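You operate a simulated robot arm through the tools that you are given. There is no shell and no other tool. Be economical: measure what you need, move in short steps, check, and stop when the job is done.

Carry out the task below with a simulated two-armed robot. There is one attempt and no reset: what you move stays moved.

TASK
Brush the mud off both black shoes, pass the brush to the other hand and pack it away.
Fine: it goes in the shoe-care box; shut the lid. What is to be rubbed or washed off counts as gone when no trace of it is left.

The check looks at the end state, three seconds after you hand in, the way a careful person would. Anything else that was tipped, shoved, dropped, spilled or broken makes it a failure. Lids that push on must go on centred and level and be pressed home; caps that screw on are set level and turned clockwise until they are tight.

THE ROBOT
Two 7-joint arms with two-finger parallel grippers on one trunk, on a base that drives. Base frame: it is fixed to the floor where the robot stands at the start and does not move with it; the origin is under the middle of the robot, x ahead of it, y to its left, z up. Units: mm, degrees, N and s.
The left shoulder is at the start at [70, 163, 1020], the right one opposite. Places, roughly: inside of the shoe-care box [600, 0, 500]; shoe-care box lid [500, 0, 500]. Payload 3.43 kg a hand.
The TCP of each hand is the grasp point between the finger pads, 34 mm short of the fingertips. In the tool frame z runs along the fingers and y along their closing line. The gripper opens to 128 mm. The fingers are 24 mm wide and 12 mm thick; the gripper's body (48 by 130 mm) begins 96 mm behind the TCP.
Orientation is told as [roll, pitch, yaw] about the base's x, y, z axes, in that order, counted from this pose: with the fingers straight down and closing along the base's y, the tool's x points along the base's -x, its y along +y and its z along -z.

THE INTERFACE
- The arms move only by the tool apply_moves. It takes "left_series", "right_series" or both (then of equal length, played together; a hand with none holds still); each is a list of rows, each a list of 7 numbers: the shift along the base's x, y, z in mm, then the turn, a rotation vector about the base's x, y, z in degrees, then the gripper command, from -1 (fully open) to 1 (shut), values between in proportion. In form: [[tx, ty, tz, rx, ry, rz, claw], ...]. A call has 1 to 20 rows; each row shifts and turns the commanded pose from where the row before left it. Each row takes 0.2 s and may step no farther than 50 mm and 8.6 degrees from the row before; otherwise, or with a gripper value out of range, the whole call is refused. A pose out of reach is approached as far as the arm can. The call stops where the force on the tool passes 90 N (or 10 N more than at its start, if that is more) or the arm is blocked; 0.2 s more then pass. The fingers move at their own pace (about 153 mm/s each) and stop on an object; they squeeze with about 37 N. The grip force told is the motor's: it shows also when the fingers shut on nothing. Time passes only in rows, and 0.2 s behind the last, so rows that do not move let the fingers close. It gives the time, the measured TCP pose, the force on the tool (base axes), the opening and the grip force at its end, in the units of the frame above (readings bear some noise), with the torque about the TCP (base axes, N m) and any sound that the robot's microphone picked up.
- Cameras (640 x 400 px; columns grow to the right, rows downward): "scene" is now at [112.4, 47.6, 1227.5]; the picture's right is [0.59, -0.81, 0.00], its down [-0.61, -0.44, -0.66] and it looks along [0.53, 0.39, -0.75] (base axes); focal length 271 px, centre (320, 200). "left" rides on the left gripper at [76, 11, -160] in its tool frame; the picture's right is [-0.15, 0.99, 0.00], its down [-0.88, -0.13, -0.46] and it looks along [-0.45, -0.07, 0.89] (tool axes); focal length 234 px, centre (320, 200). "right" rides on the right gripper at [76, -11, -160] in its tool frame; the picture's right is [0.15, 0.99, 0.00], its down [-0.88, 0.13, -0.46] and it looks along [-0.45, 0.07, 0.89] (tool axes); focal length 234 px, centre (320, 200). There is no depth. A picture from a camera that has moved, and an enlarged one, comes with that camera's place and axes in the base frame and with its lens.
- capture(camera): a new picture of that camera. The clock stands still meanwhile.
- move_column(by): slides the trunk up (or, below 0, down) by that many mm; the arms and the scene camera ride with it, the base frame stays. It gives what a move gives, with no picture.
- drive_base(legs): drives the robot by 1 to 6 legs, each [ahead, left, turn to the left] in mm, mm and degrees, along the robot's own axes; the way and the turn of a leg run together, so that a leg with both is an arc; at most 1500 mm and 180 degrees a leg. The arms and the cameras ride along, it lands a little off, and it stops where it bumps. It gives what a move gives.
- pan_tilt(pan, tilt): turns the head with the scene camera to pan (to the left, within 86 degrees either way) and tilt (down, from -29 to 69), counted from straight ahead of the robot. It gives what a move gives.
- zoom(camera, box): a new picture of the part [left, top, right, bottom] of that camera's present view, enlarged. The clock stands still meanwhile.
- finish_job(): hands the job in; it is judged then, once.

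Work in short steps. Places have to be worked out from the pictures, the camera data and where the tool is seen: move nearer, look again, correct. Check each grasp and each placing, and mend what went wrong. You have 120 turns and 100 pictures in all, those below and enlarged ones among them. Open the grippers and draw the arms clear of the work before you hand the job in, unless the task says otherwise; then end with one line.

The tools are called after "Call:" by a JSON object that holds its "method" and its "body". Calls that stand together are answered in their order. apply_moves: Moves the arms, as the interface text tells. Its arguments: {"type":"object","properties":{"left_series":{"type":"array","items":{"type":"array","items":{"type":"number"}}},"right_series":{"type":"array","items":{"type":"array","items":{"type":"number"}}}},"required":[]} The other tools are called the same way: move_column (by) slides the trunk up or down; drive_base (legs) drives the base; pan_tilt (pan, tilt) turns the head that bears the scene camera; capture (camera) takes a picture; zoom (camera, box) takes an enlarged picture of a part of a camera's view; finish_job () hands the job in.

At the start:

```text
time: 0.0
left_ee_pos: [408.3, 459.6, 933.7]
left_orientation: [0.1, 0.0, 0.1]
left_force: [-0.9, -0.1, 0.2]
left_wrist_torque: [-0.02, -0.01, 0.02]
left_width: 128.0
left_gripper_force: 0.0
right_ee_pos: [663.7, 104.2, 954.7]
right_orientation: [0.1, 0.0, 0.0]
right_force: [0.5, -0.1, -0.2]
right_wrist_torque: [-0.02, -0.01, -0.03]
right_width: 127.9
right_gripper_force: 0.1
trunk travel left (down, up): [-500.0, 440.0]
robot x, y, heading: [4.0, 0.4, -0.0]
head pan, tilt: [35.9, 48.9]
```

scene: 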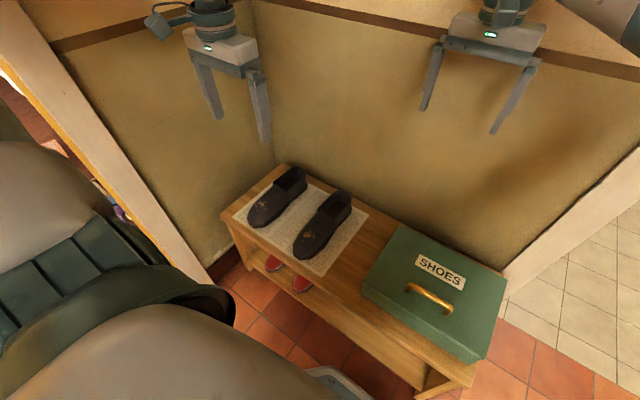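
right: 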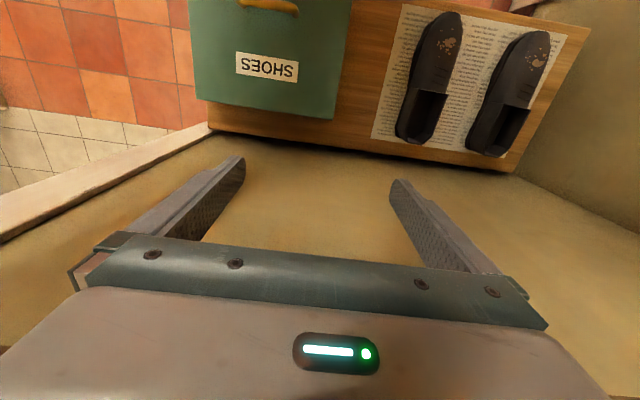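
left: 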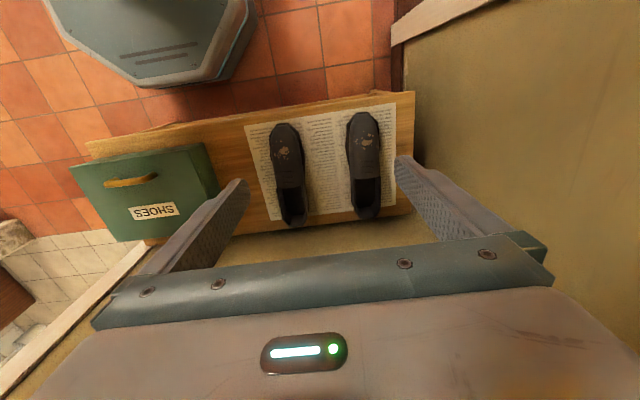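

Starting by zooming in on the scene: the bench with shoes, the green box, and possibly the brush inside it.

Call:
{"method": "zoom", "body": {"camera": "scene", "box": [200, 140, 520, 400]}}

Call:
{"method": "zoom", "body": {"camera": "left", "box": [60, 60, 440, 260]}}

Call:
{"method": "zoom", "body": {"camera": "right", "box": [180, 0, 600, 200]}}

```text
1.54 times, centred on (360, 270) of scene
camera zoom: at [112.4, 47.6, 1227.5], right [0.59, -0.81, 0.0], down [-0.61, -0.44, -0.66], along [0.53, 0.39, -0.75], focal length 416 px, centre (258, 92)
```

zoom: 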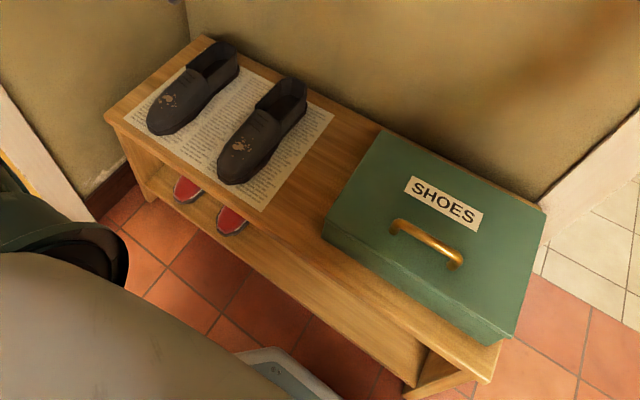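

```text
1.68 times, centred on (250, 160) of left
camera zoom: at [332.5, 469.5, 1092.8], right [0.15, 0.99, 0.0], down [0.88, -0.13, 0.46], along [0.45, -0.07, -0.89], focal length 394 px, centre (438, 267)
```

zoom: 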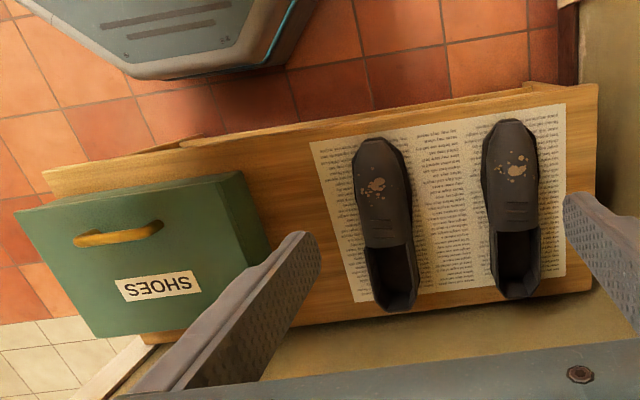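

```text
1.52 times, centred on (390, 100) of right
camera zoom: at [586.1, 94.2, 1112.4], right [-0.15, 0.99, 0.0], down [0.88, 0.13, 0.46], along [0.45, 0.07, -0.89], focal length 357 px, centre (213, 352)
```

zoom: 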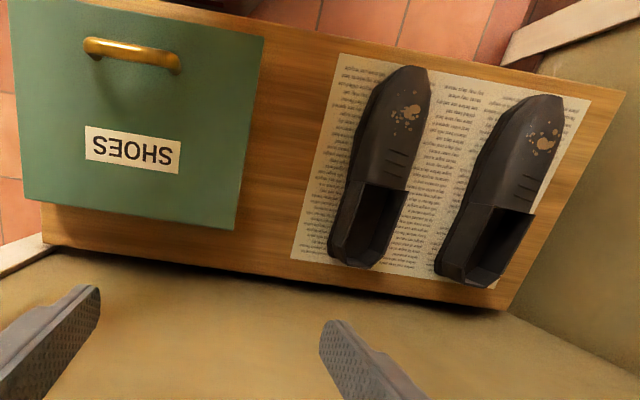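

The box is closed (lid roughly x 435–668, y −171..140, z≈540; handle near [480,−17,565]), and the brush is presumably inside. I move the right hand above the handle, turning it so the fingers close along x.

Call:
{"method": "apply_moves", "body": {"right_series": [[-18, -12, -10, 0, 0, 8.2, -1], [-18, -12, -10, 0, 0, 8.2, -1], [-18, -12, -10, 0, 0, 8.2, -1], [-18, -12, -10, 0, 0, 8.2, -1], [-18, -12, -10, 0, 0, 8.2, -1], [-18, -12, -10, 0, 0, 8.2, -1], [-18, -12, -10, 0, 0, 8.2, -1], [-18, -12, -10, 0, 0, 8.2, -1], [-18, -12, -10, 0, 0, 8.2, -1], [-18, -12, -10, 0, 0, 8.2, -1], [0, 0, -10, 0, 0, 8, -1], [0, 0, -10, 0, 0, 0, -1]]}}

Call:
{"method": "capture", "body": {"camera": "right"}}

Call:
{"method": "pan_tilt", "body": {"pan": 15, "tilt": 52}}

Call:
{"method": "capture", "body": {"camera": "scene"}}

```text
time: 2.6
left_ee_pos: [406.8, 460.3, 933.1]
left_orientation: [0.1, -0.1, 0.0]
left_force: [0.4, 0.8, 0.9]
left_wrist_torque: [0.0, -0.02, -0.01]
left_width: 128.1
left_gripper_force: 0.1
right_ee_pos: [488.3, -12.2, 837.4]
right_orientation: [0.3, -0.4, 87.6]
right_force: [0.1, -0.6, -0.2]
right_wrist_torque: [0.0, -0.02, -0.01]
right_width: 128.3
right_gripper_force: 0.0
right hand out of reach, approached as far as the arm can: row 11, 12
trunk travel left (down, up): [-500.0, 440.0]
robot x, y, heading: [-0.3, -1.1, -0.3]
head pan, tilt: [35.9, 48.9]
```

```text
93 pictures are left
camera right: at [495.9, -88.4, 996.3], right [-0.99, -0.1, 0.0], down [-0.09, 0.88, 0.46], along [-0.05, 0.46, -0.89], focal length 234 px, centre (320, 200)
```

right: 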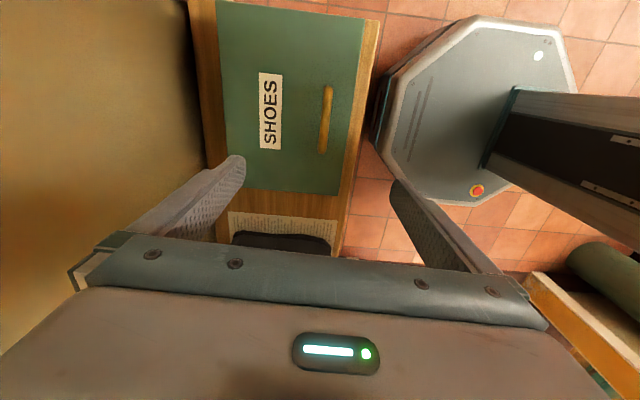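

```text
time: 3.4
left_ee_pos: [409.1, 459.7, 933.9]
left_orientation: [0.0, 0.0, 0.2]
left_force: [0.5, 0.2, -0.4]
left_wrist_torque: [0.0, 0.01, 0.06]
left_width: 127.8
left_gripper_force: 0.1
right_ee_pos: [488.9, -10.9, 838.2]
right_orientation: [0.4, -0.5, 87.6]
right_force: [-0.4, 0.3, 0.7]
right_wrist_torque: [0.01, -0.02, -0.03]
right_width: 128.0
right_gripper_force: 0.0
trunk travel left (down, up): [-500.0, 440.0]
robot x, y, heading: [2.4, -1.6, -0.1]
head pan, tilt: [15.0, 52.0]
```

```text
92 pictures are left
camera scene: at [121.6, 21.3, 1223.3], right [0.26, -0.97, 0.0], down [-0.76, -0.2, -0.62], along [0.59, 0.16, -0.79], focal length 271 px, centre (320, 200)
```

scene: 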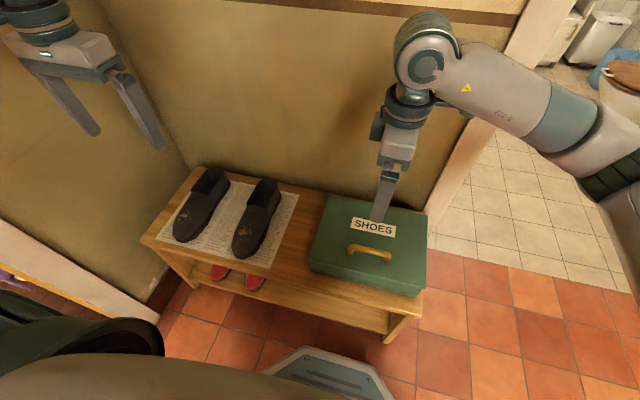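

Handle triangulates to about [480,−20,562]. I lower the right hand to z≈625 above it and look from both cameras.

Call:
{"method": "apply_moves", "body": {"right_series": [[-2, -2, -45, 0, 0, 0, -1], [-2, -2, -45, 0, 0, 0, -1], [-2, -2, -45, 0, 0, 0, -1], [-2, -2, -45, 0, 0, 0, -1], [0, 0, -30, 0, 0, 0, -1], [0, 0, 0, 0, 0, 0, -1]]}}

Call:
{"method": "capture", "body": {"camera": "right"}}

Call:
{"method": "zoom", "body": {"camera": "scene", "box": [290, 150, 450, 310]}}

```text
time: 4.8
left_ee_pos: [408.6, 459.5, 933.3]
left_orientation: [0.0, 0.0, 0.1]
left_force: [-0.9, 0.0, -0.8]
left_wrist_torque: [-0.03, -0.03, -0.03]
left_width: 128.1
left_gripper_force: 0.0
right_ee_pos: [483.7, -39.7, 719.4]
right_orientation: [-4.7, 1.8, 90.4]
right_force: [-0.5, -0.6, 0.6]
right_wrist_torque: [-0.05, 0.01, 0.05]
right_width: 128.0
right_gripper_force: 0.0
right hand out of reach, approached as far as the arm can: row 1, 2, 3
trunk travel left (down, up): [-500.0, 440.0]
robot x, y, heading: [0.6, -1.6, -0.2]
head pan, tilt: [15.0, 52.0]
```

```text
91 pictures are left
camera right: at [481.2, -110.0, 881.9], right [-0.98, -0.16, -0.08], down [-0.17, 0.89, 0.42], along [0.0, 0.42, -0.91], focal length 234 px, centre (320, 200)
```

right: 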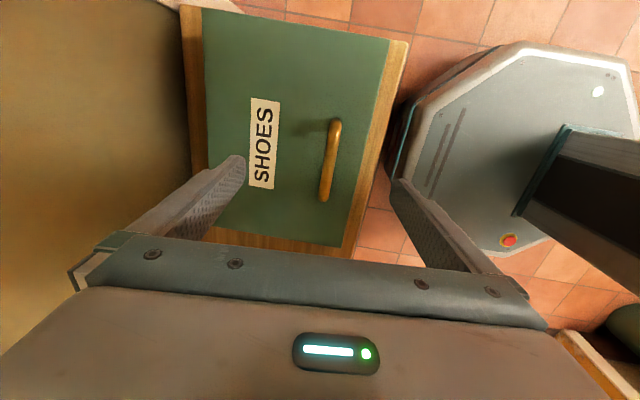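

```text
2.50 times, centred on (370, 230) of scene
camera zoom: at [121.9, 21.2, 1223.3], right [0.26, -0.97, 0.0], down [-0.76, -0.2, -0.62], along [0.59, 0.16, -0.79], focal length 677 px, centre (195, 125)
```

zoom: 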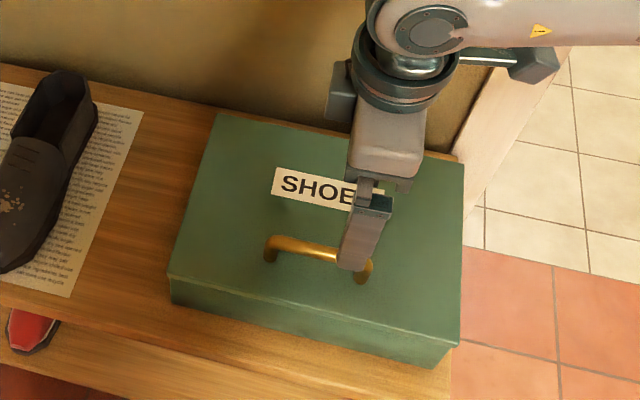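

Yaw 90 runs into a joint limit. The handle is about 100 mm long, so I'll grip it across its ends with yaw 0 (this also lets the hand pitch with the lid). Turning back and looking.

Call:
{"method": "apply_moves", "body": {"right_series": [[0, 2, 0, 0.4, 0, -8.4, -1], [0, 2, 0, 0.4, 0, -8.4, -1], [0, 2, 0, 0.4, 0, -8.4, -1], [0, 2, 0, 0.4, 0, -8.4, -1], [0, 2, 0, 0.4, 0, -8.4, -1], [0, 2, 0, 0.4, 0, -8.4, -1], [0, 2, 0, 0.4, 0, -8.4, -1], [0, 2, 0, 0.4, 0, -8.4, -1], [0, 2, 0, 0.4, 0, -8.4, -1], [0, 2, 0, 0.4, 0, -8.4, -1], [0, 0, 0, 0, 0, -5, -1], [0, 0, 0, 0, 0, 0, -1]]}}

Call:
{"method": "capture", "body": {"camera": "right"}}

```text
time: 7.4
left_ee_pos: [407.6, 460.3, 933.4]
left_orientation: [0.0, 0.0, 0.1]
left_force: [-0.7, -0.1, -0.1]
left_wrist_torque: [0.0, -0.04, 0.0]
left_width: 127.8
left_gripper_force: 0.1
right_ee_pos: [483.6, -19.4, 721.1]
right_orientation: [-2.3, -0.9, 1.4]
right_force: [-0.1, -0.4, -0.2]
right_wrist_torque: [-0.01, 0.0, 0.0]
right_width: 127.9
right_gripper_force: 0.0
trunk travel left (down, up): [-500.0, 440.0]
robot x, y, heading: [-1.5, -0.8, 0.2]
head pan, tilt: [15.0, 52.0]
```

```text
89 pictures are left
camera right: at [403.9, -24.8, 879.4], right [-0.17, 0.98, -0.04], down [0.87, 0.17, 0.46], along [0.46, 0.04, -0.88], focal length 234 px, centre (320, 200)
```

right: 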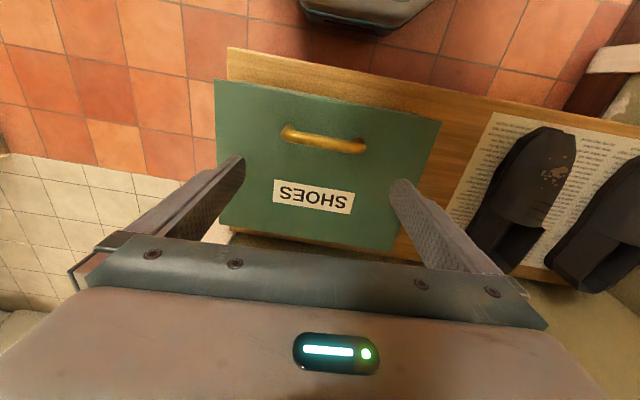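

The handle spans y −75..34 at x≈473, top z≈572, lid top z≈538. I lower towards it with the fingers open, levelling the hand, to z≈615 first.

Call:
{"method": "apply_moves", "body": {"right_series": [[-5, -1, -35, 2.3, 0.9, -1.4, -1], [-5, 0, -35, 0, 0, 0, -1], [0, 0, -35, 0, 0, 0, -1], [0, 0, 0, 0, 0, 0, -1]]}}

Call:
{"method": "capture", "body": {"camera": "right"}}

Call:
{"method": "zoom", "body": {"camera": "scene", "box": [290, 150, 450, 310]}}

```text
time: 8.4
left_ee_pos: [408.1, 459.1, 934.2]
left_orientation: [0.0, 0.0, 0.1]
left_force: [-0.3, 0.1, -0.8]
left_wrist_torque: [-0.01, 0.01, -0.03]
left_width: 128.1
left_gripper_force: 0.1
right_ee_pos: [473.5, -21.0, 615.3]
right_orientation: [0.0, -0.1, -0.1]
right_force: [-0.6, 0.0, -0.9]
right_wrist_torque: [0.02, -0.02, 0.03]
right_width: 127.9
right_gripper_force: 0.0
trunk travel left (down, up): [-500.0, 440.0]
robot x, y, heading: [-1.4, 1.9, 0.1]
head pan, tilt: [15.0, 52.0]
```

```text
88 pictures are left
camera right: at [395.4, -31.1, 775.0], right [-0.15, 0.99, 0.0], down [0.88, 0.13, 0.46], along [0.45, 0.07, -0.89], focal length 234 px, centre (320, 200)
```

right: 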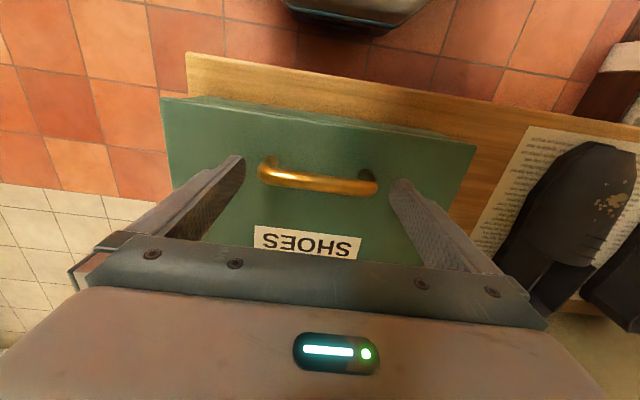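

```text
2.50 times, centred on (370, 230) of scene
camera zoom: at [121.4, 21.5, 1223.3], right [0.26, -0.97, 0.0], down [-0.76, -0.2, -0.62], along [0.59, 0.16, -0.79], focal length 677 px, centre (195, 125)
```

zoom: 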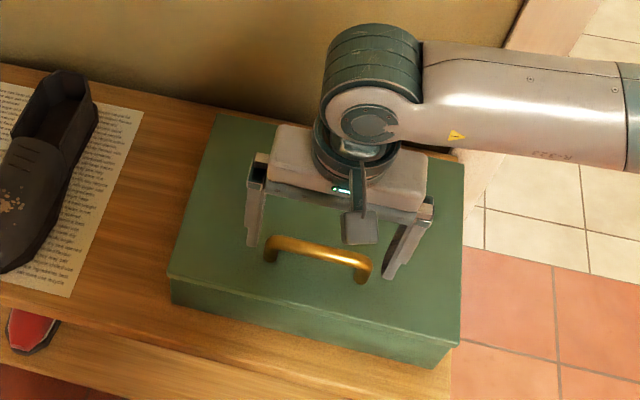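

Handle confirmed at y −73..35.6, x≈475. Lowering so the finger pads straddle its ends, then closing.

Call:
{"method": "apply_moves", "body": {"right_series": [[1.5, 2.2, -12, 0, 0, 0, -1], [0, 0, -13, 0, 0, 0, -1], [0, 0, -12, 0, 0, 0, -1], [0, 0, 0, 0, 0, 0, -0.5], [0, 0, 0, 0, 0, 0, 0.5], [0, 0, 0, 0, 0, 0, 1]]}}

Call:
{"method": "capture", "body": {"camera": "right"}}

```text
time: 9.8
left_ee_pos: [408.6, 457.8, 935.0]
left_orientation: [0.0, -0.1, 0.0]
left_force: [-0.6, 0.0, 0.2]
left_wrist_torque: [-0.02, 0.01, -0.01]
left_width: 127.8
left_gripper_force: 0.1
right_ee_pos: [474.9, -21.1, 577.4]
right_orientation: [-0.1, 0.0, 0.0]
right_force: [-1.6, -14.6, 3.9]
right_wrist_torque: [-1.99, 0.48, 0.11]
right_width: 115.6
right_gripper_force: 45.0
trunk travel left (down, up): [-500.0, 440.0]
robot x, y, heading: [0.0, -0.5, 0.3]
head pan, tilt: [15.0, 52.0]
```

```text
86 pictures are left
camera right: at [396.9, -31.1, 737.1], right [-0.14, 0.99, 0.0], down [0.88, 0.13, 0.46], along [0.45, 0.06, -0.89], focal length 234 px, centre (320, 200)
```

right: 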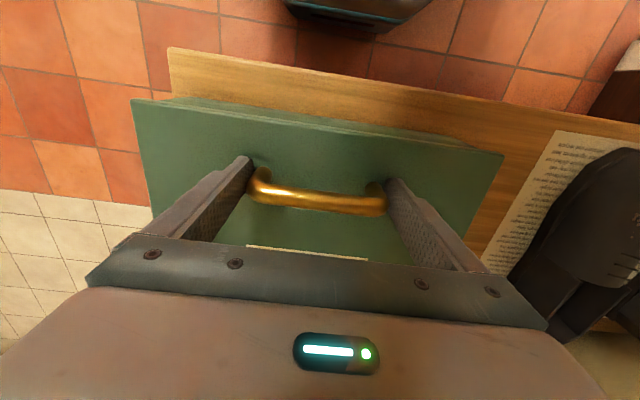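

The handle is gripped at 115.6 mm width. I start swinging the lid: a 12° arc about the presumed hinge at x≈668, watching forces.

Call:
{"method": "apply_moves", "body": {"right_series": [[1.5, -1, 6.8, 0, 2, 0, 1], [1.9, 0, 6.6, 0, 2, 0, 1], [2.1, 0, 6.6, 0, 2, 0, 1], [2.2, 0, 6.5, 0, 2, 0, 1], [2.6, 0, 6.4, 0, 2, 0, 1], [2.7, 0, 6.3, 0, 2, 0, 1], [0, 0, 0, 0, 0, 0, 1]]}}

Call:
{"method": "zoom", "body": {"camera": "scene", "box": [270, 130, 470, 330]}}

```text
time: 11.4
left_ee_pos: [409.1, 458.3, 933.3]
left_orientation: [0.1, 0.1, 0.0]
left_force: [0.1, -0.4, -1.0]
left_wrist_torque: [0.0, 0.01, -0.02]
left_width: 128.1
left_gripper_force: 0.1
right_ee_pos: [488.9, -21.3, 616.3]
right_orientation: [0.0, 12.0, -0.1]
right_force: [10.2, -20.9, -6.4]
right_wrist_torque: [-1.56, -0.17, 0.09]
right_width: 115.8
right_gripper_force: 45.2
trunk travel left (down, up): [-500.0, 440.0]
robot x, y, heading: [-0.8, -0.7, 0.1]
head pan, tilt: [15.0, 52.0]
```

```text
2.00 times, centred on (370, 230) of scene
camera zoom: at [123.2, 19.7, 1223.2], right [0.26, -0.97, 0.0], down [-0.76, -0.2, -0.61], along [0.59, 0.16, -0.79], focal length 541 px, centre (220, 140)
```

zoom: 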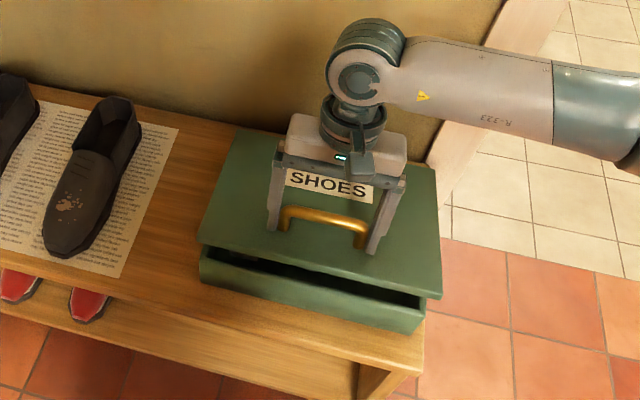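

The lid is hinged at the back and opening. Forces suggest slightly more forward motion; continuing the arc to 40°.

Call:
{"method": "apply_moves", "body": {"right_series": [[8, -1, 12.2, 0, 4, 0, 1], [7.8, 0, 11.6, 0, 4, 0, 1], [8.7, 0, 11, 0, 4, 0, 1], [9.3, 0, 10.5, 0, 4, 0, 1], [10.1, 0, 9.7, 0, 4, 0, 1], [10.7, 0, 9, 0, 4, 0, 1], [11.3, 0, 8.3, 0, 4, 0, 1], [0, 0, 0, 0, 0, 0, 1]]}}

```text
time: 13.2
left_ee_pos: [407.8, 457.7, 934.9]
left_orientation: [0.1, -0.1, 0.1]
left_force: [0.2, 0.1, 0.1]
left_wrist_torque: [0.03, 0.0, 0.03]
left_width: 128.1
left_gripper_force: 0.1
right_ee_pos: [554.1, -21.1, 691.7]
right_orientation: [0.2, 40.0, 0.1]
right_force: [-12.1, -14.4, 3.2]
right_wrist_torque: [-0.29, 1.38, 0.27]
right_width: 115.7
right_gripper_force: 45.1
trunk travel left (down, up): [-500.0, 440.0]
robot x, y, heading: [-1.5, -1.5, -0.1]
head pan, tilt: [15.0, 52.0]
```

Fit gives hinge at (671, 526). Continuing the arc to 72°.

Call:
{"method": "apply_moves", "body": {"right_series": [[11.8, 0, 7.7, 0, 4, 0, 1], [12.3, 0, 6.9, 0, 4, 0, 1], [12.8, 0, 6.1, 0, 4, 0, 1], [13.2, 0, 5.1, 0, 4, 0, 1], [13.5, 0, 4.2, 0, 4, 0, 1], [13.8, 0, 3.2, 0, 4, 0, 1], [13.9, 0, 2.3, 0, 4, 0, 1], [14.1, 0, 1.3, 0, 4, 0, 1], [0, 0, 0, 0, 0, 0, 1]]}}

Call:
{"method": "capture", "body": {"camera": "scene"}}

```text
time: 15.2
left_ee_pos: [401.0, 457.7, 937.6]
left_orientation: [-0.1, -0.6, 0.0]
left_force: [0.3, 1.3, 0.1]
left_wrist_torque: [0.01, -0.01, 0.0]
left_width: 127.8
left_gripper_force: 0.0
right_ee_pos: [507.7, -47.4, 741.4]
right_orientation: [-0.8, 71.5, -0.6]
right_force: [0.2, 0.1, -0.5]
right_wrist_torque: [0.03, 0.03, 0.0]
right_width: 0.0
right_gripper_force: 33.6
right hand out of reach, approached as far as the arm can: row 4, 5, 6, 7, 8
trunk travel left (down, up): [-500.0, 440.0]
robot x, y, heading: [1.0, -4.8, -0.2]
head pan, tilt: [15.0, 52.0]
```

```text
84 pictures are left
camera scene: at [111.3, 21.0, 1223.7], right [0.26, -0.97, 0.0], down [-0.76, -0.2, -0.62], along [0.6, 0.16, -0.78], focal length 271 px, centre (320, 200)
```

scene: 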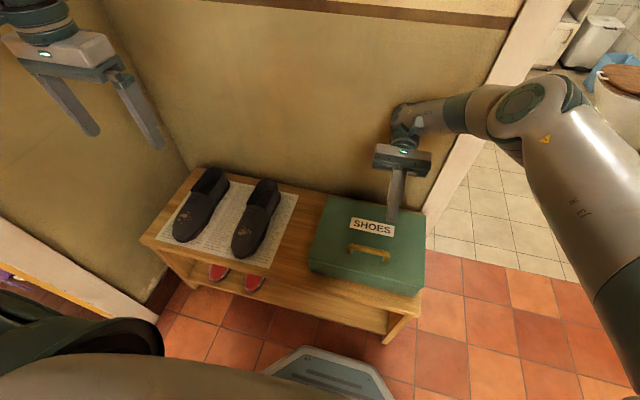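

The arm ran out of reach and slipped off, so the lid dropped shut (box unmoved). I'll restore the hand to vertical higher up, then lower the trunk so the arm has better posture for the tilt.

Call:
{"method": "apply_moves", "body": {"right_series": [[-4, 3, 20, 0, -8, 0, -1], [-4, 3, 20, 0, -8, 0, -1], [-4, 3, 20, 0, -8, 0, -1], [-4, 3, 20, 0, -8, 0, -1], [-4, 3, 20, 0, -8, 0, -1], [-4, 3, 20, 0, -8, 0, -1], [-4, 3, 20, 0, -8, 0, -1], [-4, 3, 10, 0, -8, 0, -1], [0, 3, 0, 0.8, -7.5, 0.6, -1], [0, 0, 0, 0, 0, 0, -1]]}}

Call:
{"method": "move_column", "body": {"by": -250}}

Call:
{"method": "capture", "body": {"camera": "right"}}

Call:
{"method": "capture", "body": {"camera": "scene"}}

```text
time: 17.4
left_ee_pos: [408.3, 458.7, 933.2]
left_orientation: [0.0, 0.1, 0.1]
left_force: [1.0, -1.1, -0.9]
left_wrist_torque: [0.01, 0.0, 0.05]
left_width: 128.1
left_gripper_force: 0.0
right_ee_pos: [484.2, -19.5, 886.7]
right_orientation: [0.8, 0.4, 0.6]
right_force: [0.0, -0.1, -0.5]
right_wrist_torque: [0.0, 0.02, -0.01]
right_width: 128.0
right_gripper_force: 0.2
trunk travel left (down, up): [-500.0, 440.0]
robot x, y, heading: [-0.9, 0.8, 0.0]
head pan, tilt: [15.0, 52.0]
```

```text
time: 20.0
left_ee_pos: [408.3, 459.1, 682.5]
left_orientation: [-0.1, 0.0, 0.1]
left_force: [0.1, -0.4, -0.5]
left_wrist_torque: [0.0, 0.03, 0.01]
left_width: 127.6
left_gripper_force: 0.0
right_ee_pos: [483.5, -20.0, 636.7]
right_orientation: [0.7, 0.4, 0.5]
right_force: [0.0, 0.2, -0.1]
right_wrist_torque: [-0.01, 0.06, -0.02]
right_width: 127.9
right_gripper_force: 0.0
trunk travel left (down, up): [-250.0, 690.0]
robot x, y, heading: [-0.5, 0.6, -0.1]
head pan, tilt: [15.0, 52.0]
```

```text
83 pictures are left
camera right: at [407.5, -33.2, 796.7], right [-0.16, 0.99, 0.02], down [0.88, 0.13, 0.45], along [0.44, 0.08, -0.89], focal length 234 px, centre (320, 200)
```

right: 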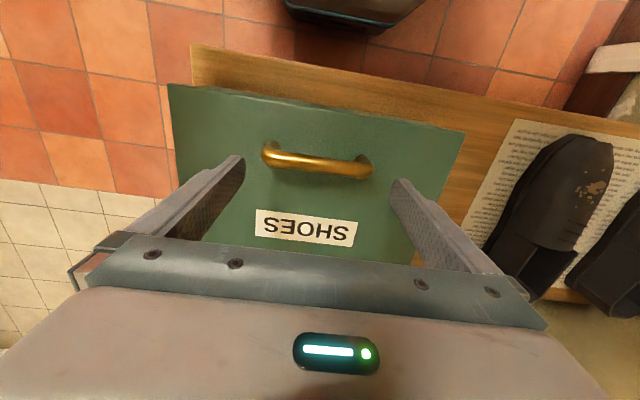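

```text
82 pictures are left
camera scene: at [121.5, 21.2, 973.4], right [0.26, -0.97, 0.0], down [-0.76, -0.2, -0.62], along [0.59, 0.16, -0.79], focal length 271 px, centre (320, 200)
```

scene: 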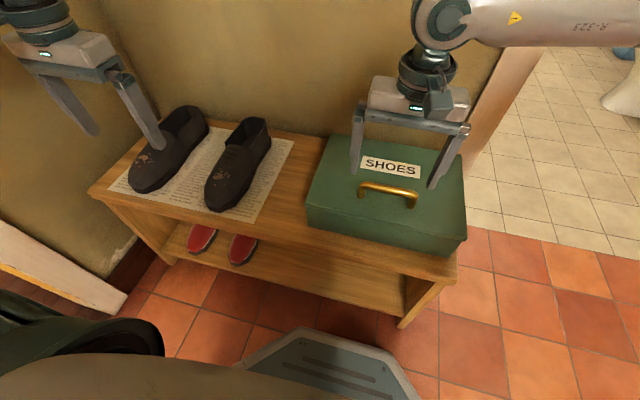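

Box unmoved. Before gripping, I rehearse the end pose in free air (pitch ≈76° at [665,−21,730]) to verify reach.

Call:
{"method": "apply_moves", "body": {"right_series": [[15, 0, 20, 0, 8.4, 0, -1], [15, 0, 20, 0, 8.4, 0, -1], [20, 0, 20, 0, 8.4, 0, -1], [20, 0, 10, 0, 8.4, 0, -1], [20, 0, 10, 0, 8.4, 0, -1], [23, 0, 10, 0, 8.4, 0, -1], [23, 0, 3, 0, 8.4, 0, -1], [23, 0, 0, 0, 8.4, 0, -1], [23, 0, 0, 0, 8.4, 0, -1], [0, 0, 0, 0, 0, 0, -1]]}}

```text
time: 22.2
left_ee_pos: [408.7, 458.9, 682.8]
left_orientation: [0.0, 0.0, 0.1]
left_force: [-1.4, -0.1, 0.4]
left_wrist_torque: [0.02, -0.01, -0.01]
left_width: 128.0
left_gripper_force: 0.0
right_ee_pos: [468.0, -16.7, 712.9]
right_orientation: [2.9, 73.2, 2.0]
right_force: [0.3, -0.4, -0.3]
right_wrist_torque: [-0.03, 0.01, -0.02]
right_width: 128.1
right_gripper_force: 0.1
right hand out of reach, approached as far as the arm can: row 6, 7, 8, 9
trunk travel left (down, up): [-250.0, 690.0]
robot x, y, heading: [0.9, -0.7, 0.1]
head pan, tilt: [15.0, 52.0]
```

Unclear what limits it; I test moving straight forward at this tilt.

Call:
{"method": "apply_moves", "body": {"right_series": [[40, 0, 0, 0, 0, 0, -1], [40, 0, 0, 0, 0, 0, -1], [40, 0, 0, 0, 0, 0, -1], [40, 0, 0, 0, 0, 0, -1], [0, 0, 0, 0, 0, 0, -1]]}}

Call:
{"method": "capture", "body": {"camera": "scene"}}

```text
time: 23.4
left_ee_pos: [409.0, 458.8, 684.3]
left_orientation: [0.0, 0.0, 0.1]
left_force: [0.1, 0.3, -0.7]
left_wrist_torque: [-0.01, 0.01, -0.01]
left_width: 127.9
left_gripper_force: 0.0
right_ee_pos: [468.1, -16.1, 713.0]
right_orientation: [2.9, 73.0, 2.1]
right_force: [0.2, 0.2, 0.3]
right_wrist_torque: [0.0, 0.0, 0.02]
right_width: 128.0
right_gripper_force: 0.1
right hand out of reach, approached as far as the arm can: row 1, 2, 3, 4
trunk travel left (down, up): [-250.0, 690.0]
robot x, y, heading: [0.6, 1.5, -0.0]
head pan, tilt: [15.0, 52.0]
```

```text
81 pictures are left
camera scene: at [121.6, 21.3, 973.3], right [0.26, -0.97, 0.0], down [-0.76, -0.2, -0.62], along [0.59, 0.16, -0.79], focal length 271 px, centre (320, 200)
```

scene: 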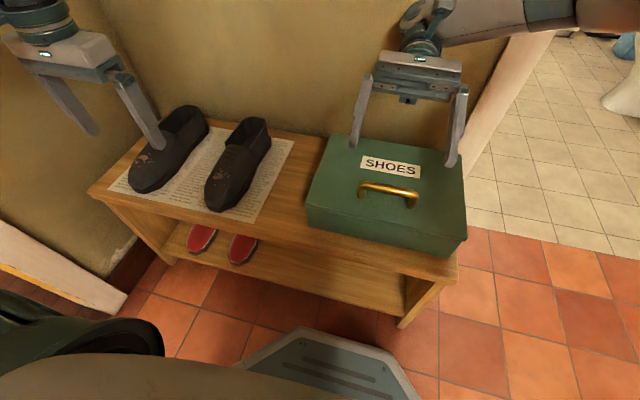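

I see my error: rotating +y tilts the fingers toward the robot; the opened lid's outside faces the wall. So the hand should stay vertical and let the handle pivot in the pads, and the left hand can push the lid's underside past vertical. Return the right hand above the handle.

Call:
{"method": "apply_moves", "body": {"right_series": [[1, -1, 0, 0, -8.2, 0, -1], [1, -1, 0, 0, -8.2, 0, -1], [1, -1, 0, 0, -8.2, 0, -1], [1, 0, 0, 0, -8.2, 0, -1], [1, 0, -10, 0, -8.2, 0, -1], [1, 0, -10, 0, -8.2, 0, -1], [1, 0, -10, 0, -8.2, 0, -1], [0, 0, -10, 0, -8.2, 0, -1], [0, 0, -10, 0, -7.6, 0, -1], [0, 0, -10, 0, 0, 0, -1], [0, 0, -10, 0, 0, 0, -1], [0, 0, 0, 0, 0, 0, -1]]}}

```text
time: 26.0
left_ee_pos: [409.1, 459.7, 683.9]
left_orientation: [0.0, 0.0, 0.1]
left_force: [0.3, 0.4, 0.1]
left_wrist_torque: [0.02, 0.01, -0.02]
left_width: 127.8
left_gripper_force: 0.1
right_ee_pos: [473.9, -19.4, 642.8]
right_orientation: [0.9, -0.1, 0.6]
right_force: [0.7, -0.3, 0.4]
right_wrist_torque: [0.0, 0.02, 0.05]
right_width: 127.8
right_gripper_force: 0.0
trunk travel left (down, up): [-250.0, 690.0]
robot x, y, heading: [1.0, -0.1, -0.0]
head pan, tilt: [15.0, 52.0]
```

Descend onto the handle ends and close again.

Call:
{"method": "apply_moves", "body": {"right_series": [[1, -2.6, -25, -0.9, 0, -0.6, -1], [0, 0, -25, 0, 0, 0, -1], [0, 0, -15, 0, 0, 0, -1], [0, 0, 0, 0, 0, 0, -0.5], [0, 0, 0, 0, 0, 0, 0.5], [0, 0, 0, 0, 0, 0, 1]]}}

```text
time: 27.4
left_ee_pos: [407.7, 460.0, 682.3]
left_orientation: [-0.1, 0.0, 0.1]
left_force: [-0.7, 0.3, 0.2]
left_wrist_torque: [-0.03, 0.01, -0.02]
left_width: 128.0
left_gripper_force: 0.0
right_ee_pos: [474.3, -20.5, 579.5]
right_orientation: [0.1, -0.2, 0.0]
right_force: [1.6, 9.4, 3.8]
right_wrist_torque: [1.84, 0.18, -0.2]
right_width: 115.8
right_gripper_force: 45.5
trunk travel left (down, up): [-250.0, 690.0]
robot x, y, heading: [0.6, 2.0, 0.0]
head pan, tilt: [15.0, 52.0]
```

Gripped. Lift along the arc with the hand vertical, to 30° first.

Call:
{"method": "apply_moves", "body": {"right_series": [[4.2, 1, 16.9, 0, 0, 0, 1], [5.7, 0, 16.5, 0, 0, 0, 1], [7.1, 0, 16, 0, 0, 0, 1], [8.5, 0, 15.2, 0, 0, 0, 1], [9.8, 0, 14.5, 0, 0, 0, 1], [11, 0, 13.5, 0, 0, 0, 1], [0, 0, 0, 0, 0, 0, 1]]}}

Call:
{"method": "capture", "body": {"camera": "right"}}

```text
time: 29.0
left_ee_pos: [408.9, 458.5, 683.4]
left_orientation: [-0.1, 0.0, 0.1]
left_force: [-0.7, 0.7, 0.0]
left_wrist_torque: [0.07, 0.02, 0.01]
left_width: 127.9
left_gripper_force: 0.0
right_ee_pos: [519.8, -20.0, 670.3]
right_orientation: [0.1, -0.1, 0.0]
right_force: [-4.5, 0.6, -9.4]
right_wrist_torque: [-0.24, 1.53, -0.36]
right_width: 116.0
right_gripper_force: 44.4
trunk travel left (down, up): [-250.0, 690.0]
robot x, y, heading: [1.2, 1.4, -0.3]
head pan, tilt: [15.0, 52.0]
```

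```text
80 pictures are left
camera right: at [442.6, -31.5, 829.3], right [-0.15, 0.99, 0.0], down [0.88, 0.13, 0.46], along [0.45, 0.07, -0.89], focal length 234 px, centre (320, 200)
```

right: 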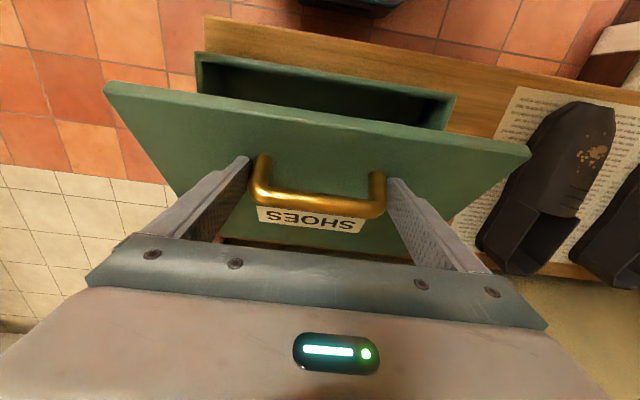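

The lid pivots nicely in the grip. Continue to ~65°.

Call:
{"method": "apply_moves", "body": {"right_series": [[12.1, 0, 12.6, 0, 0, 0, 1], [13.2, 0, 11.4, 0, 0, 0, 1], [14.1, 0, 10.3, 0, 0, 0, 1], [15, 0, 9, 0, 0, 0, 1], [15.6, 0, 7.6, 0, 0, 0, 1], [16.3, 0, 6.2, 0, 0, 0, 1], [16.8, 0, 4.8, 0, 0, 0, 1], [0, 0, 0, 0, 0, 0, 1]]}}

Call:
{"method": "capture", "body": {"camera": "right"}}

Call:
{"method": "capture", "body": {"camera": "scene"}}

```text
time: 30.8
left_ee_pos: [408.7, 459.9, 683.4]
left_orientation: [0.0, 0.0, 0.1]
left_force: [0.5, -0.1, -0.3]
left_wrist_torque: [0.04, -0.03, -0.01]
left_width: 128.1
left_gripper_force: 0.1
right_ee_pos: [624.8, -21.3, 731.3]
right_orientation: [0.0, -0.1, -0.1]
right_force: [-5.3, -4.5, -6.5]
right_wrist_torque: [-0.87, 1.36, -0.31]
right_width: 115.7
right_gripper_force: 45.3
trunk travel left (down, up): [-250.0, 690.0]
robot x, y, heading: [-1.8, 1.2, -0.0]
head pan, tilt: [15.0, 52.0]
```

```text
79 pictures are left
camera right: at [547.7, -31.5, 890.7], right [-0.15, 0.99, 0.0], down [0.88, 0.13, 0.46], along [0.45, 0.07, -0.89], focal length 234 px, centre (320, 200)
```

right: 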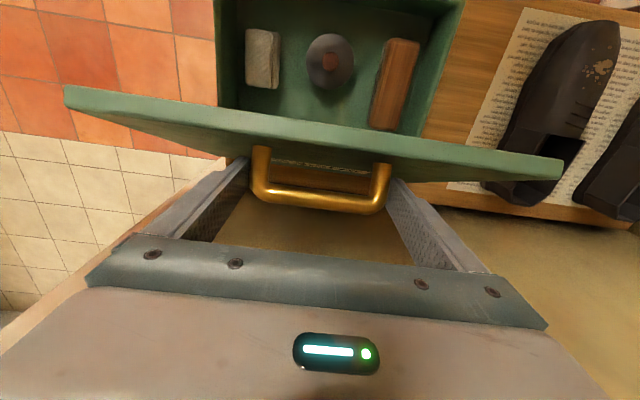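

```text
78 pictures are left
camera scene: at [121.9, 20.9, 973.3], right [0.26, -0.97, 0.0], down [-0.76, -0.2, -0.62], along [0.59, 0.16, -0.79], focal length 271 px, centre (320, 200)
```

scene: 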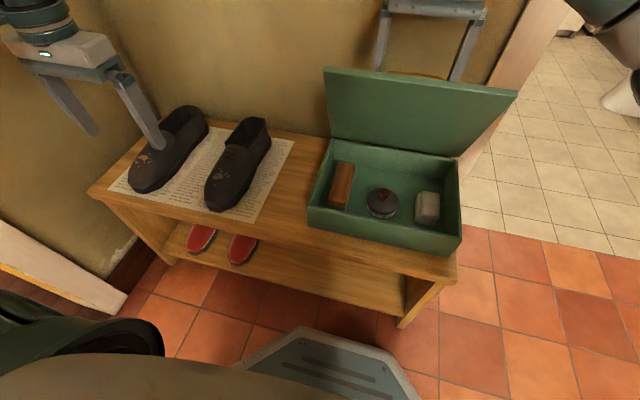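

The brush (wooden) lies at the box's left side. Continue the lid to 85° with a slight lean of the hand toward the robot, watching for the wall.

Call:
{"method": "apply_moves", "body": {"right_series": [[17.2, 0, 3.4, 0, -2.5, 0, 1], [17.3, 0, 1.8, 0, -2.5, 0, 1], [17.5, 0, 0.3, 0, -2.5, 0, 1], [17.3, 0, -1.3, 0, -2.5, 0, 1], [0, 0, 0, 0, 0, 0, 1]]}}

Call:
{"method": "capture", "body": {"camera": "right"}}

```text
time: 32.0
left_ee_pos: [407.7, 458.1, 683.8]
left_orientation: [0.0, -0.1, 0.0]
left_force: [-0.3, 0.2, 0.2]
left_wrist_torque: [0.0, 0.02, 0.03]
left_width: 128.1
left_gripper_force: 0.1
right_ee_pos: [693.1, -21.5, 736.1]
right_orientation: [0.0, -10.0, 0.0]
right_force: [-9.3, -4.0, -15.1]
right_wrist_torque: [-0.54, 1.41, -0.12]
right_width: 115.6
right_gripper_force: 45.0
trunk travel left (down, up): [-250.0, 690.0]
robot x, y, heading: [0.8, 0.5, 0.2]
head pan, tilt: [15.0, 52.0]
```

```text
77 pictures are left
camera right: at [589.8, -31.5, 878.9], right [-0.14, 0.99, -0.03], down [0.79, 0.13, 0.6], along [0.6, 0.07, -0.8], focal length 234 px, centre (320, 200)
```

right: 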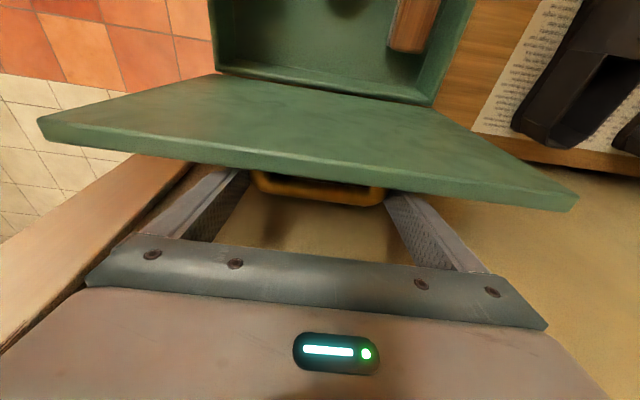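

Pushing further past vertical, carefully.

Call:
{"method": "apply_moves", "body": {"right_series": [[8.6, 0, -1, 0, -2, 0, 1], [8.6, 0, -1.5, 0, -2, 0, 1], [8.5, 0, -2, 0, -2, 0, 1], [8.5, 0, -2.2, 0, -2, 0, 1], [8, 0, -2.8, 0, -2, 0, 1], [8, 0, -2.9, 0, -2, 0, 1], [0, 0, 0, 0, 0, 0, 1]]}}

Call:
{"method": "capture", "body": {"camera": "scene"}}

```text
time: 33.6
left_ee_pos: [405.8, 459.8, 685.1]
left_orientation: [0.1, 0.0, 0.2]
left_force: [0.3, 0.6, 0.7]
left_wrist_torque: [-0.01, 0.0, 0.03]
left_width: 128.2
left_gripper_force: 0.1
right_ee_pos: [742.3, -20.6, 727.5]
right_orientation: [0.2, -22.5, 0.0]
right_force: [-5.5, 2.2, 18.2]
right_wrist_torque: [0.62, 2.54, 0.42]
right_width: 115.7
right_gripper_force: 45.5
trunk travel left (down, up): [-250.0, 690.0]
robot x, y, heading: [-0.9, -0.5, 0.3]
head pan, tilt: [15.0, 52.0]
```

```text
76 pictures are left
camera scene: at [120.0, 21.5, 973.9], right [0.26, -0.97, 0.0], down [-0.76, -0.2, -0.62], along [0.6, 0.16, -0.79], focal length 271 px, centre (320, 200)
```

scene: 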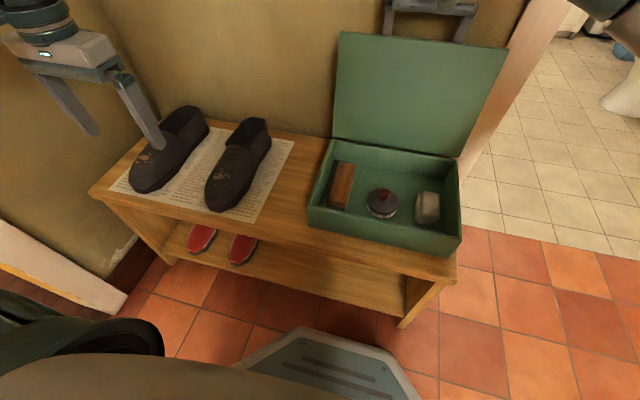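

Lid is ~100° open. I try a bit more to find its stop.

Call:
{"method": "apply_moves", "body": {"right_series": [[8, 0, -3.4, 0, -2, 0, 1], [8, 0, -3.6, 0, -2, 0, 1], [7.8, 0, -4, 0, -2, 0, 1], [7.6, 0, -4.4, 0, -2, 0, 1], [0, 0, 0, 0, 0, 0, 1]]}}

```text
time: 34.3
left_ee_pos: [403.2, 456.8, 684.8]
left_orientation: [0.0, -0.4, -0.2]
left_force: [-0.8, 0.1, -1.4]
left_wrist_torque: [0.0, -0.03, -0.03]
left_width: 128.2
left_gripper_force: 0.1
right_ee_pos: [744.9, -21.6, 727.6]
right_orientation: [0.2, -25.4, -0.1]
right_force: [-34.9, -5.2, 31.5]
right_wrist_torque: [-1.81, 2.57, -2.04]
right_width: 116.0
right_gripper_force: 45.1
trunk travel left (down, up): [-250.0, 690.0]
robot x, y, heading: [-4.3, 2.4, -0.3]
head pan, tilt: [15.0, 52.0]
stopped in row 3 (right hand): the force on the tool passed its limit (the readings are from after the stop); the commanded pose is now the measured one
```

That's its stop or hand contact. Check view before releasing.

Call:
{"method": "capture", "body": {"camera": "right"}}

Call:
{"method": "zoom", "body": {"camera": "scene", "box": [300, 0, 540, 150]}}

```text
75 pictures are left
camera right: at [606.4, -32.1, 838.4], right [-0.13, 0.99, -0.06], down [0.6, 0.13, 0.79], along [0.79, 0.07, -0.61], focal length 234 px, centre (320, 200)
```

right: 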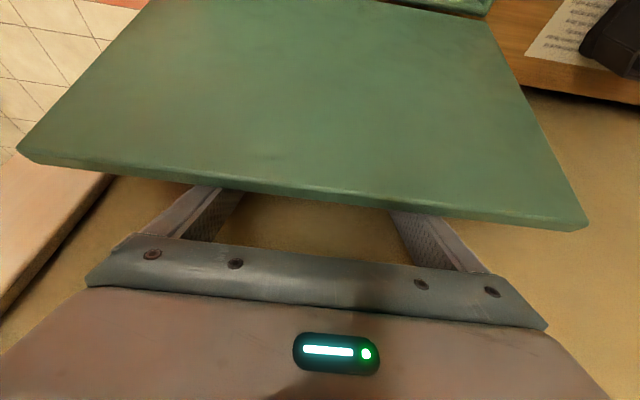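

```text
2.67 times, centred on (420, 75) of scene
camera zoom: at [113.9, 20.8, 974.2], right [0.26, -0.97, 0.0], down [-0.76, -0.2, -0.62], along [0.6, 0.16, -0.78], focal length 722 px, centre (53, 533)
```

zoom: 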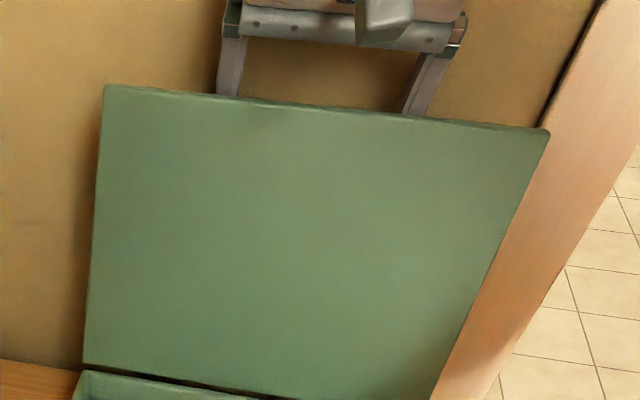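

Fingers likely rest on the lid's top edge because of the tilt. Untilt to about −8°, release, and draw straight up.

Call:
{"method": "apply_moves", "body": {"right_series": [[0, 0, 0, 0, 4, 0, 1], [0, 0, 0, 0, 5, 0, 1], [0, 0, 0, 0, 5, 0, 1], [0, 0, 0, 0, 3, 0, 1], [0, 0, 0, 0, 0, 0, -1], [0, 0, 0, 0, 0, 0, -1], [0, 0, 0, 0, 0, 0, -1]]}}

```text
time: 35.3
left_ee_pos: [403.7, 454.6, 687.0]
left_orientation: [0.2, -0.4, -0.2]
left_force: [-0.4, 1.0, 0.4]
left_wrist_torque: [0.01, 0.01, 0.01]
left_width: 128.2
left_gripper_force: 0.0
right_ee_pos: [739.8, -21.4, 723.1]
right_orientation: [0.1, -8.0, 0.4]
right_force: [-46.5, -8.5, 15.0]
right_wrist_torque: [0.91, -5.32, -0.98]
right_width: 128.1
right_gripper_force: 0.0
trunk travel left (down, up): [-250.0, 690.0]
robot x, y, heading: [-7.2, -1.0, -0.2]
head pan, tilt: [15.0, 52.0]
stopped in row 5 (right hand): the force on the tool passed its limit (the readings are from after the stop); the commanded pose is now the measured one
```

The hand touches the wall; fingers are open. Draw up with slight pull back.

Call:
{"method": "apply_moves", "body": {"right_series": [[-3, 0, 12, 0, 0, 0, -1], [-1, 0, 15, 0, 0, 0, -1], [0, 0, 20, 0, 0, 0, -1], [0, 0, 25, 0, 0, 0, -1], [0, 0, 30, 0, 0, 0, -1], [0, 0, 0, 0, 0, 0, -1]]}}

Call:
{"method": "capture", "body": {"camera": "scene"}}

```text
time: 35.8
left_ee_pos: [405.6, 456.5, 684.5]
left_orientation: [0.0, -0.2, -0.4]
left_force: [0.9, -0.7, -1.1]
left_wrist_torque: [0.0, -0.06, -0.01]
left_width: 127.9
left_gripper_force: 0.0
right_ee_pos: [736.0, -21.7, 725.5]
right_orientation: [-0.5, -6.4, 0.3]
right_force: [-20.3, -4.1, -4.3]
right_wrist_torque: [0.53, -1.98, -0.54]
right_width: 127.9
right_gripper_force: 0.1
trunk travel left (down, up): [-250.0, 690.0]
robot x, y, heading: [-2.7, -2.2, -0.3]
head pan, tilt: [15.0, 52.0]
stopped in row 2 (right hand): the force on the tool passed its limit (the readings are from after the stop); the commanded pose is now the measured one
```

```text
73 pictures are left
camera scene: at [115.8, 19.5, 973.6], right [0.25, -0.97, 0.0], down [-0.76, -0.2, -0.62], along [0.6, 0.16, -0.79], focal length 271 px, centre (320, 200)
```

scene: 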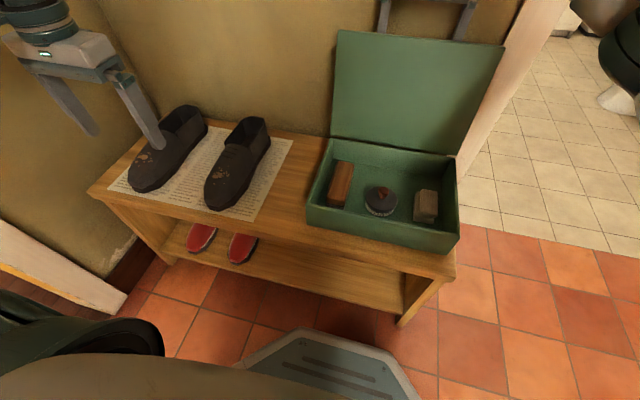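

Still pressed on the wall; back off a few mm more then up slowly.

Call:
{"method": "apply_moves", "body": {"right_series": [[-5, 0, 2, 0, 0, 0, -1], [-4, 0, 4, 0, 0, 0, -1], [-1, 0, 6, 0, 0, 0, -1], [0, 0, 8, 0, 0, 0, -1], [0, 0, 10, 0, 0, 0, -1]]}}

Call:
{"method": "capture", "body": {"camera": "right"}}

```text
time: 37.0
left_ee_pos: [405.9, 455.7, 684.7]
left_orientation: [0.0, 0.0, -0.2]
left_force: [1.1, 0.2, -0.2]
left_wrist_torque: [-0.03, -0.01, -0.01]
left_width: 128.1
left_gripper_force: 0.0
right_ee_pos: [728.1, -21.0, 753.3]
right_orientation: [-0.6, -6.4, 0.4]
right_force: [0.6, 0.2, 0.8]
right_wrist_torque: [-0.05, 0.02, 0.01]
right_width: 128.1
right_gripper_force: 0.0
trunk travel left (down, up): [-250.0, 690.0]
robot x, y, heading: [-3.9, 2.1, -0.3]
head pan, tilt: [15.0, 52.0]
```

```text
72 pictures are left
camera right: at [634.3, -30.9, 903.2], right [-0.15, 0.99, -0.02], down [0.82, 0.14, 0.55], along [0.55, 0.06, -0.83], focal length 234 px, centre (320, 200)
```

right: 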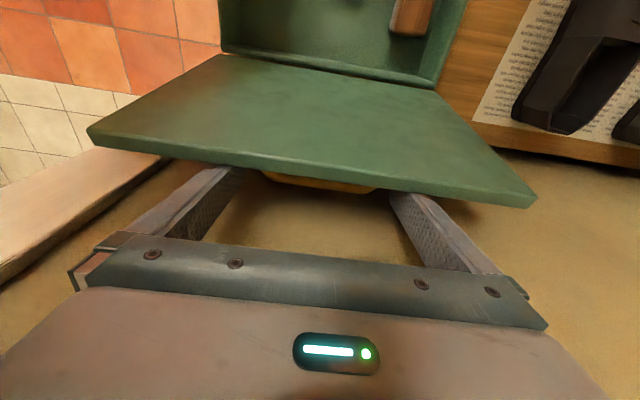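

Free, and the lid stays open. Raise clear above the lid and come back.

Call:
{"method": "apply_moves", "body": {"right_series": [[0, 0, 15, 0, 0, 0, -1], [0, 0, 20, 0, 0, 0, -1], [0, 0, 25, 0, 0, 0, -1], [-10, 0, 25, 0, 0, 0, -1], [-40, 0, 10, 0, 2, 0, -1], [-45, 0, 0, 0.5, 2, 0, -1], [-45, 0, 0, 0, 2.4, 0, -1], [-45, -10, 0, 0, 0, 0, -1], [-45, -20, 0, 0, 0, 0, -1], [0, 0, 0, 0, 0, 0, -1]]}}

Call:
{"method": "capture", "body": {"camera": "scene"}}

Call:
{"method": "capture", "body": {"camera": "right"}}

```text
time: 39.2
left_ee_pos: [406.1, 456.1, 683.4]
left_orientation: [0.0, 0.1, -0.1]
left_force: [0.5, 0.3, -0.4]
left_wrist_torque: [0.02, 0.03, -0.01]
left_width: 128.0
left_gripper_force: 0.0
right_ee_pos: [498.0, -49.4, 850.8]
right_orientation: [-0.1, 0.0, 0.3]
right_force: [0.2, 0.0, 0.2]
right_wrist_torque: [-0.01, 0.0, -0.01]
right_width: 127.7
right_gripper_force: 0.1
trunk travel left (down, up): [-250.0, 690.0]
robot x, y, heading: [-3.8, -4.4, -0.2]
head pan, tilt: [15.0, 52.0]
```

```text
71 pictures are left
camera scene: at [117.7, 20.3, 973.3], right [0.25, -0.97, 0.0], down [-0.76, -0.2, -0.62], along [0.6, 0.16, -0.79], focal length 271 px, centre (320, 200)
```

scene: 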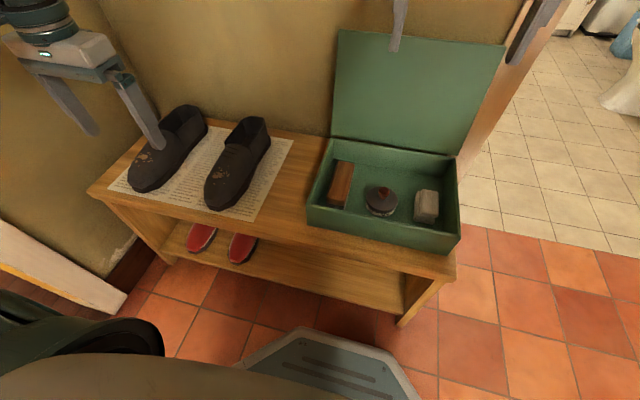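

```text
70 pictures are left
camera right: at [421.1, -60.5, 1009.8], right [-0.15, 0.99, 0.0], down [0.88, 0.14, 0.46], along [0.45, 0.07, -0.89], focal length 234 px, centre (320, 200)
```

right: 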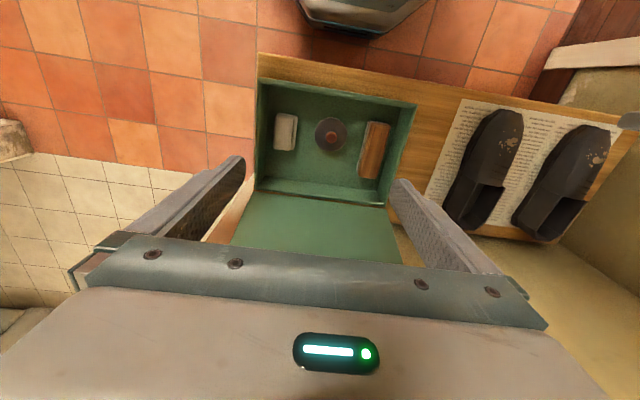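

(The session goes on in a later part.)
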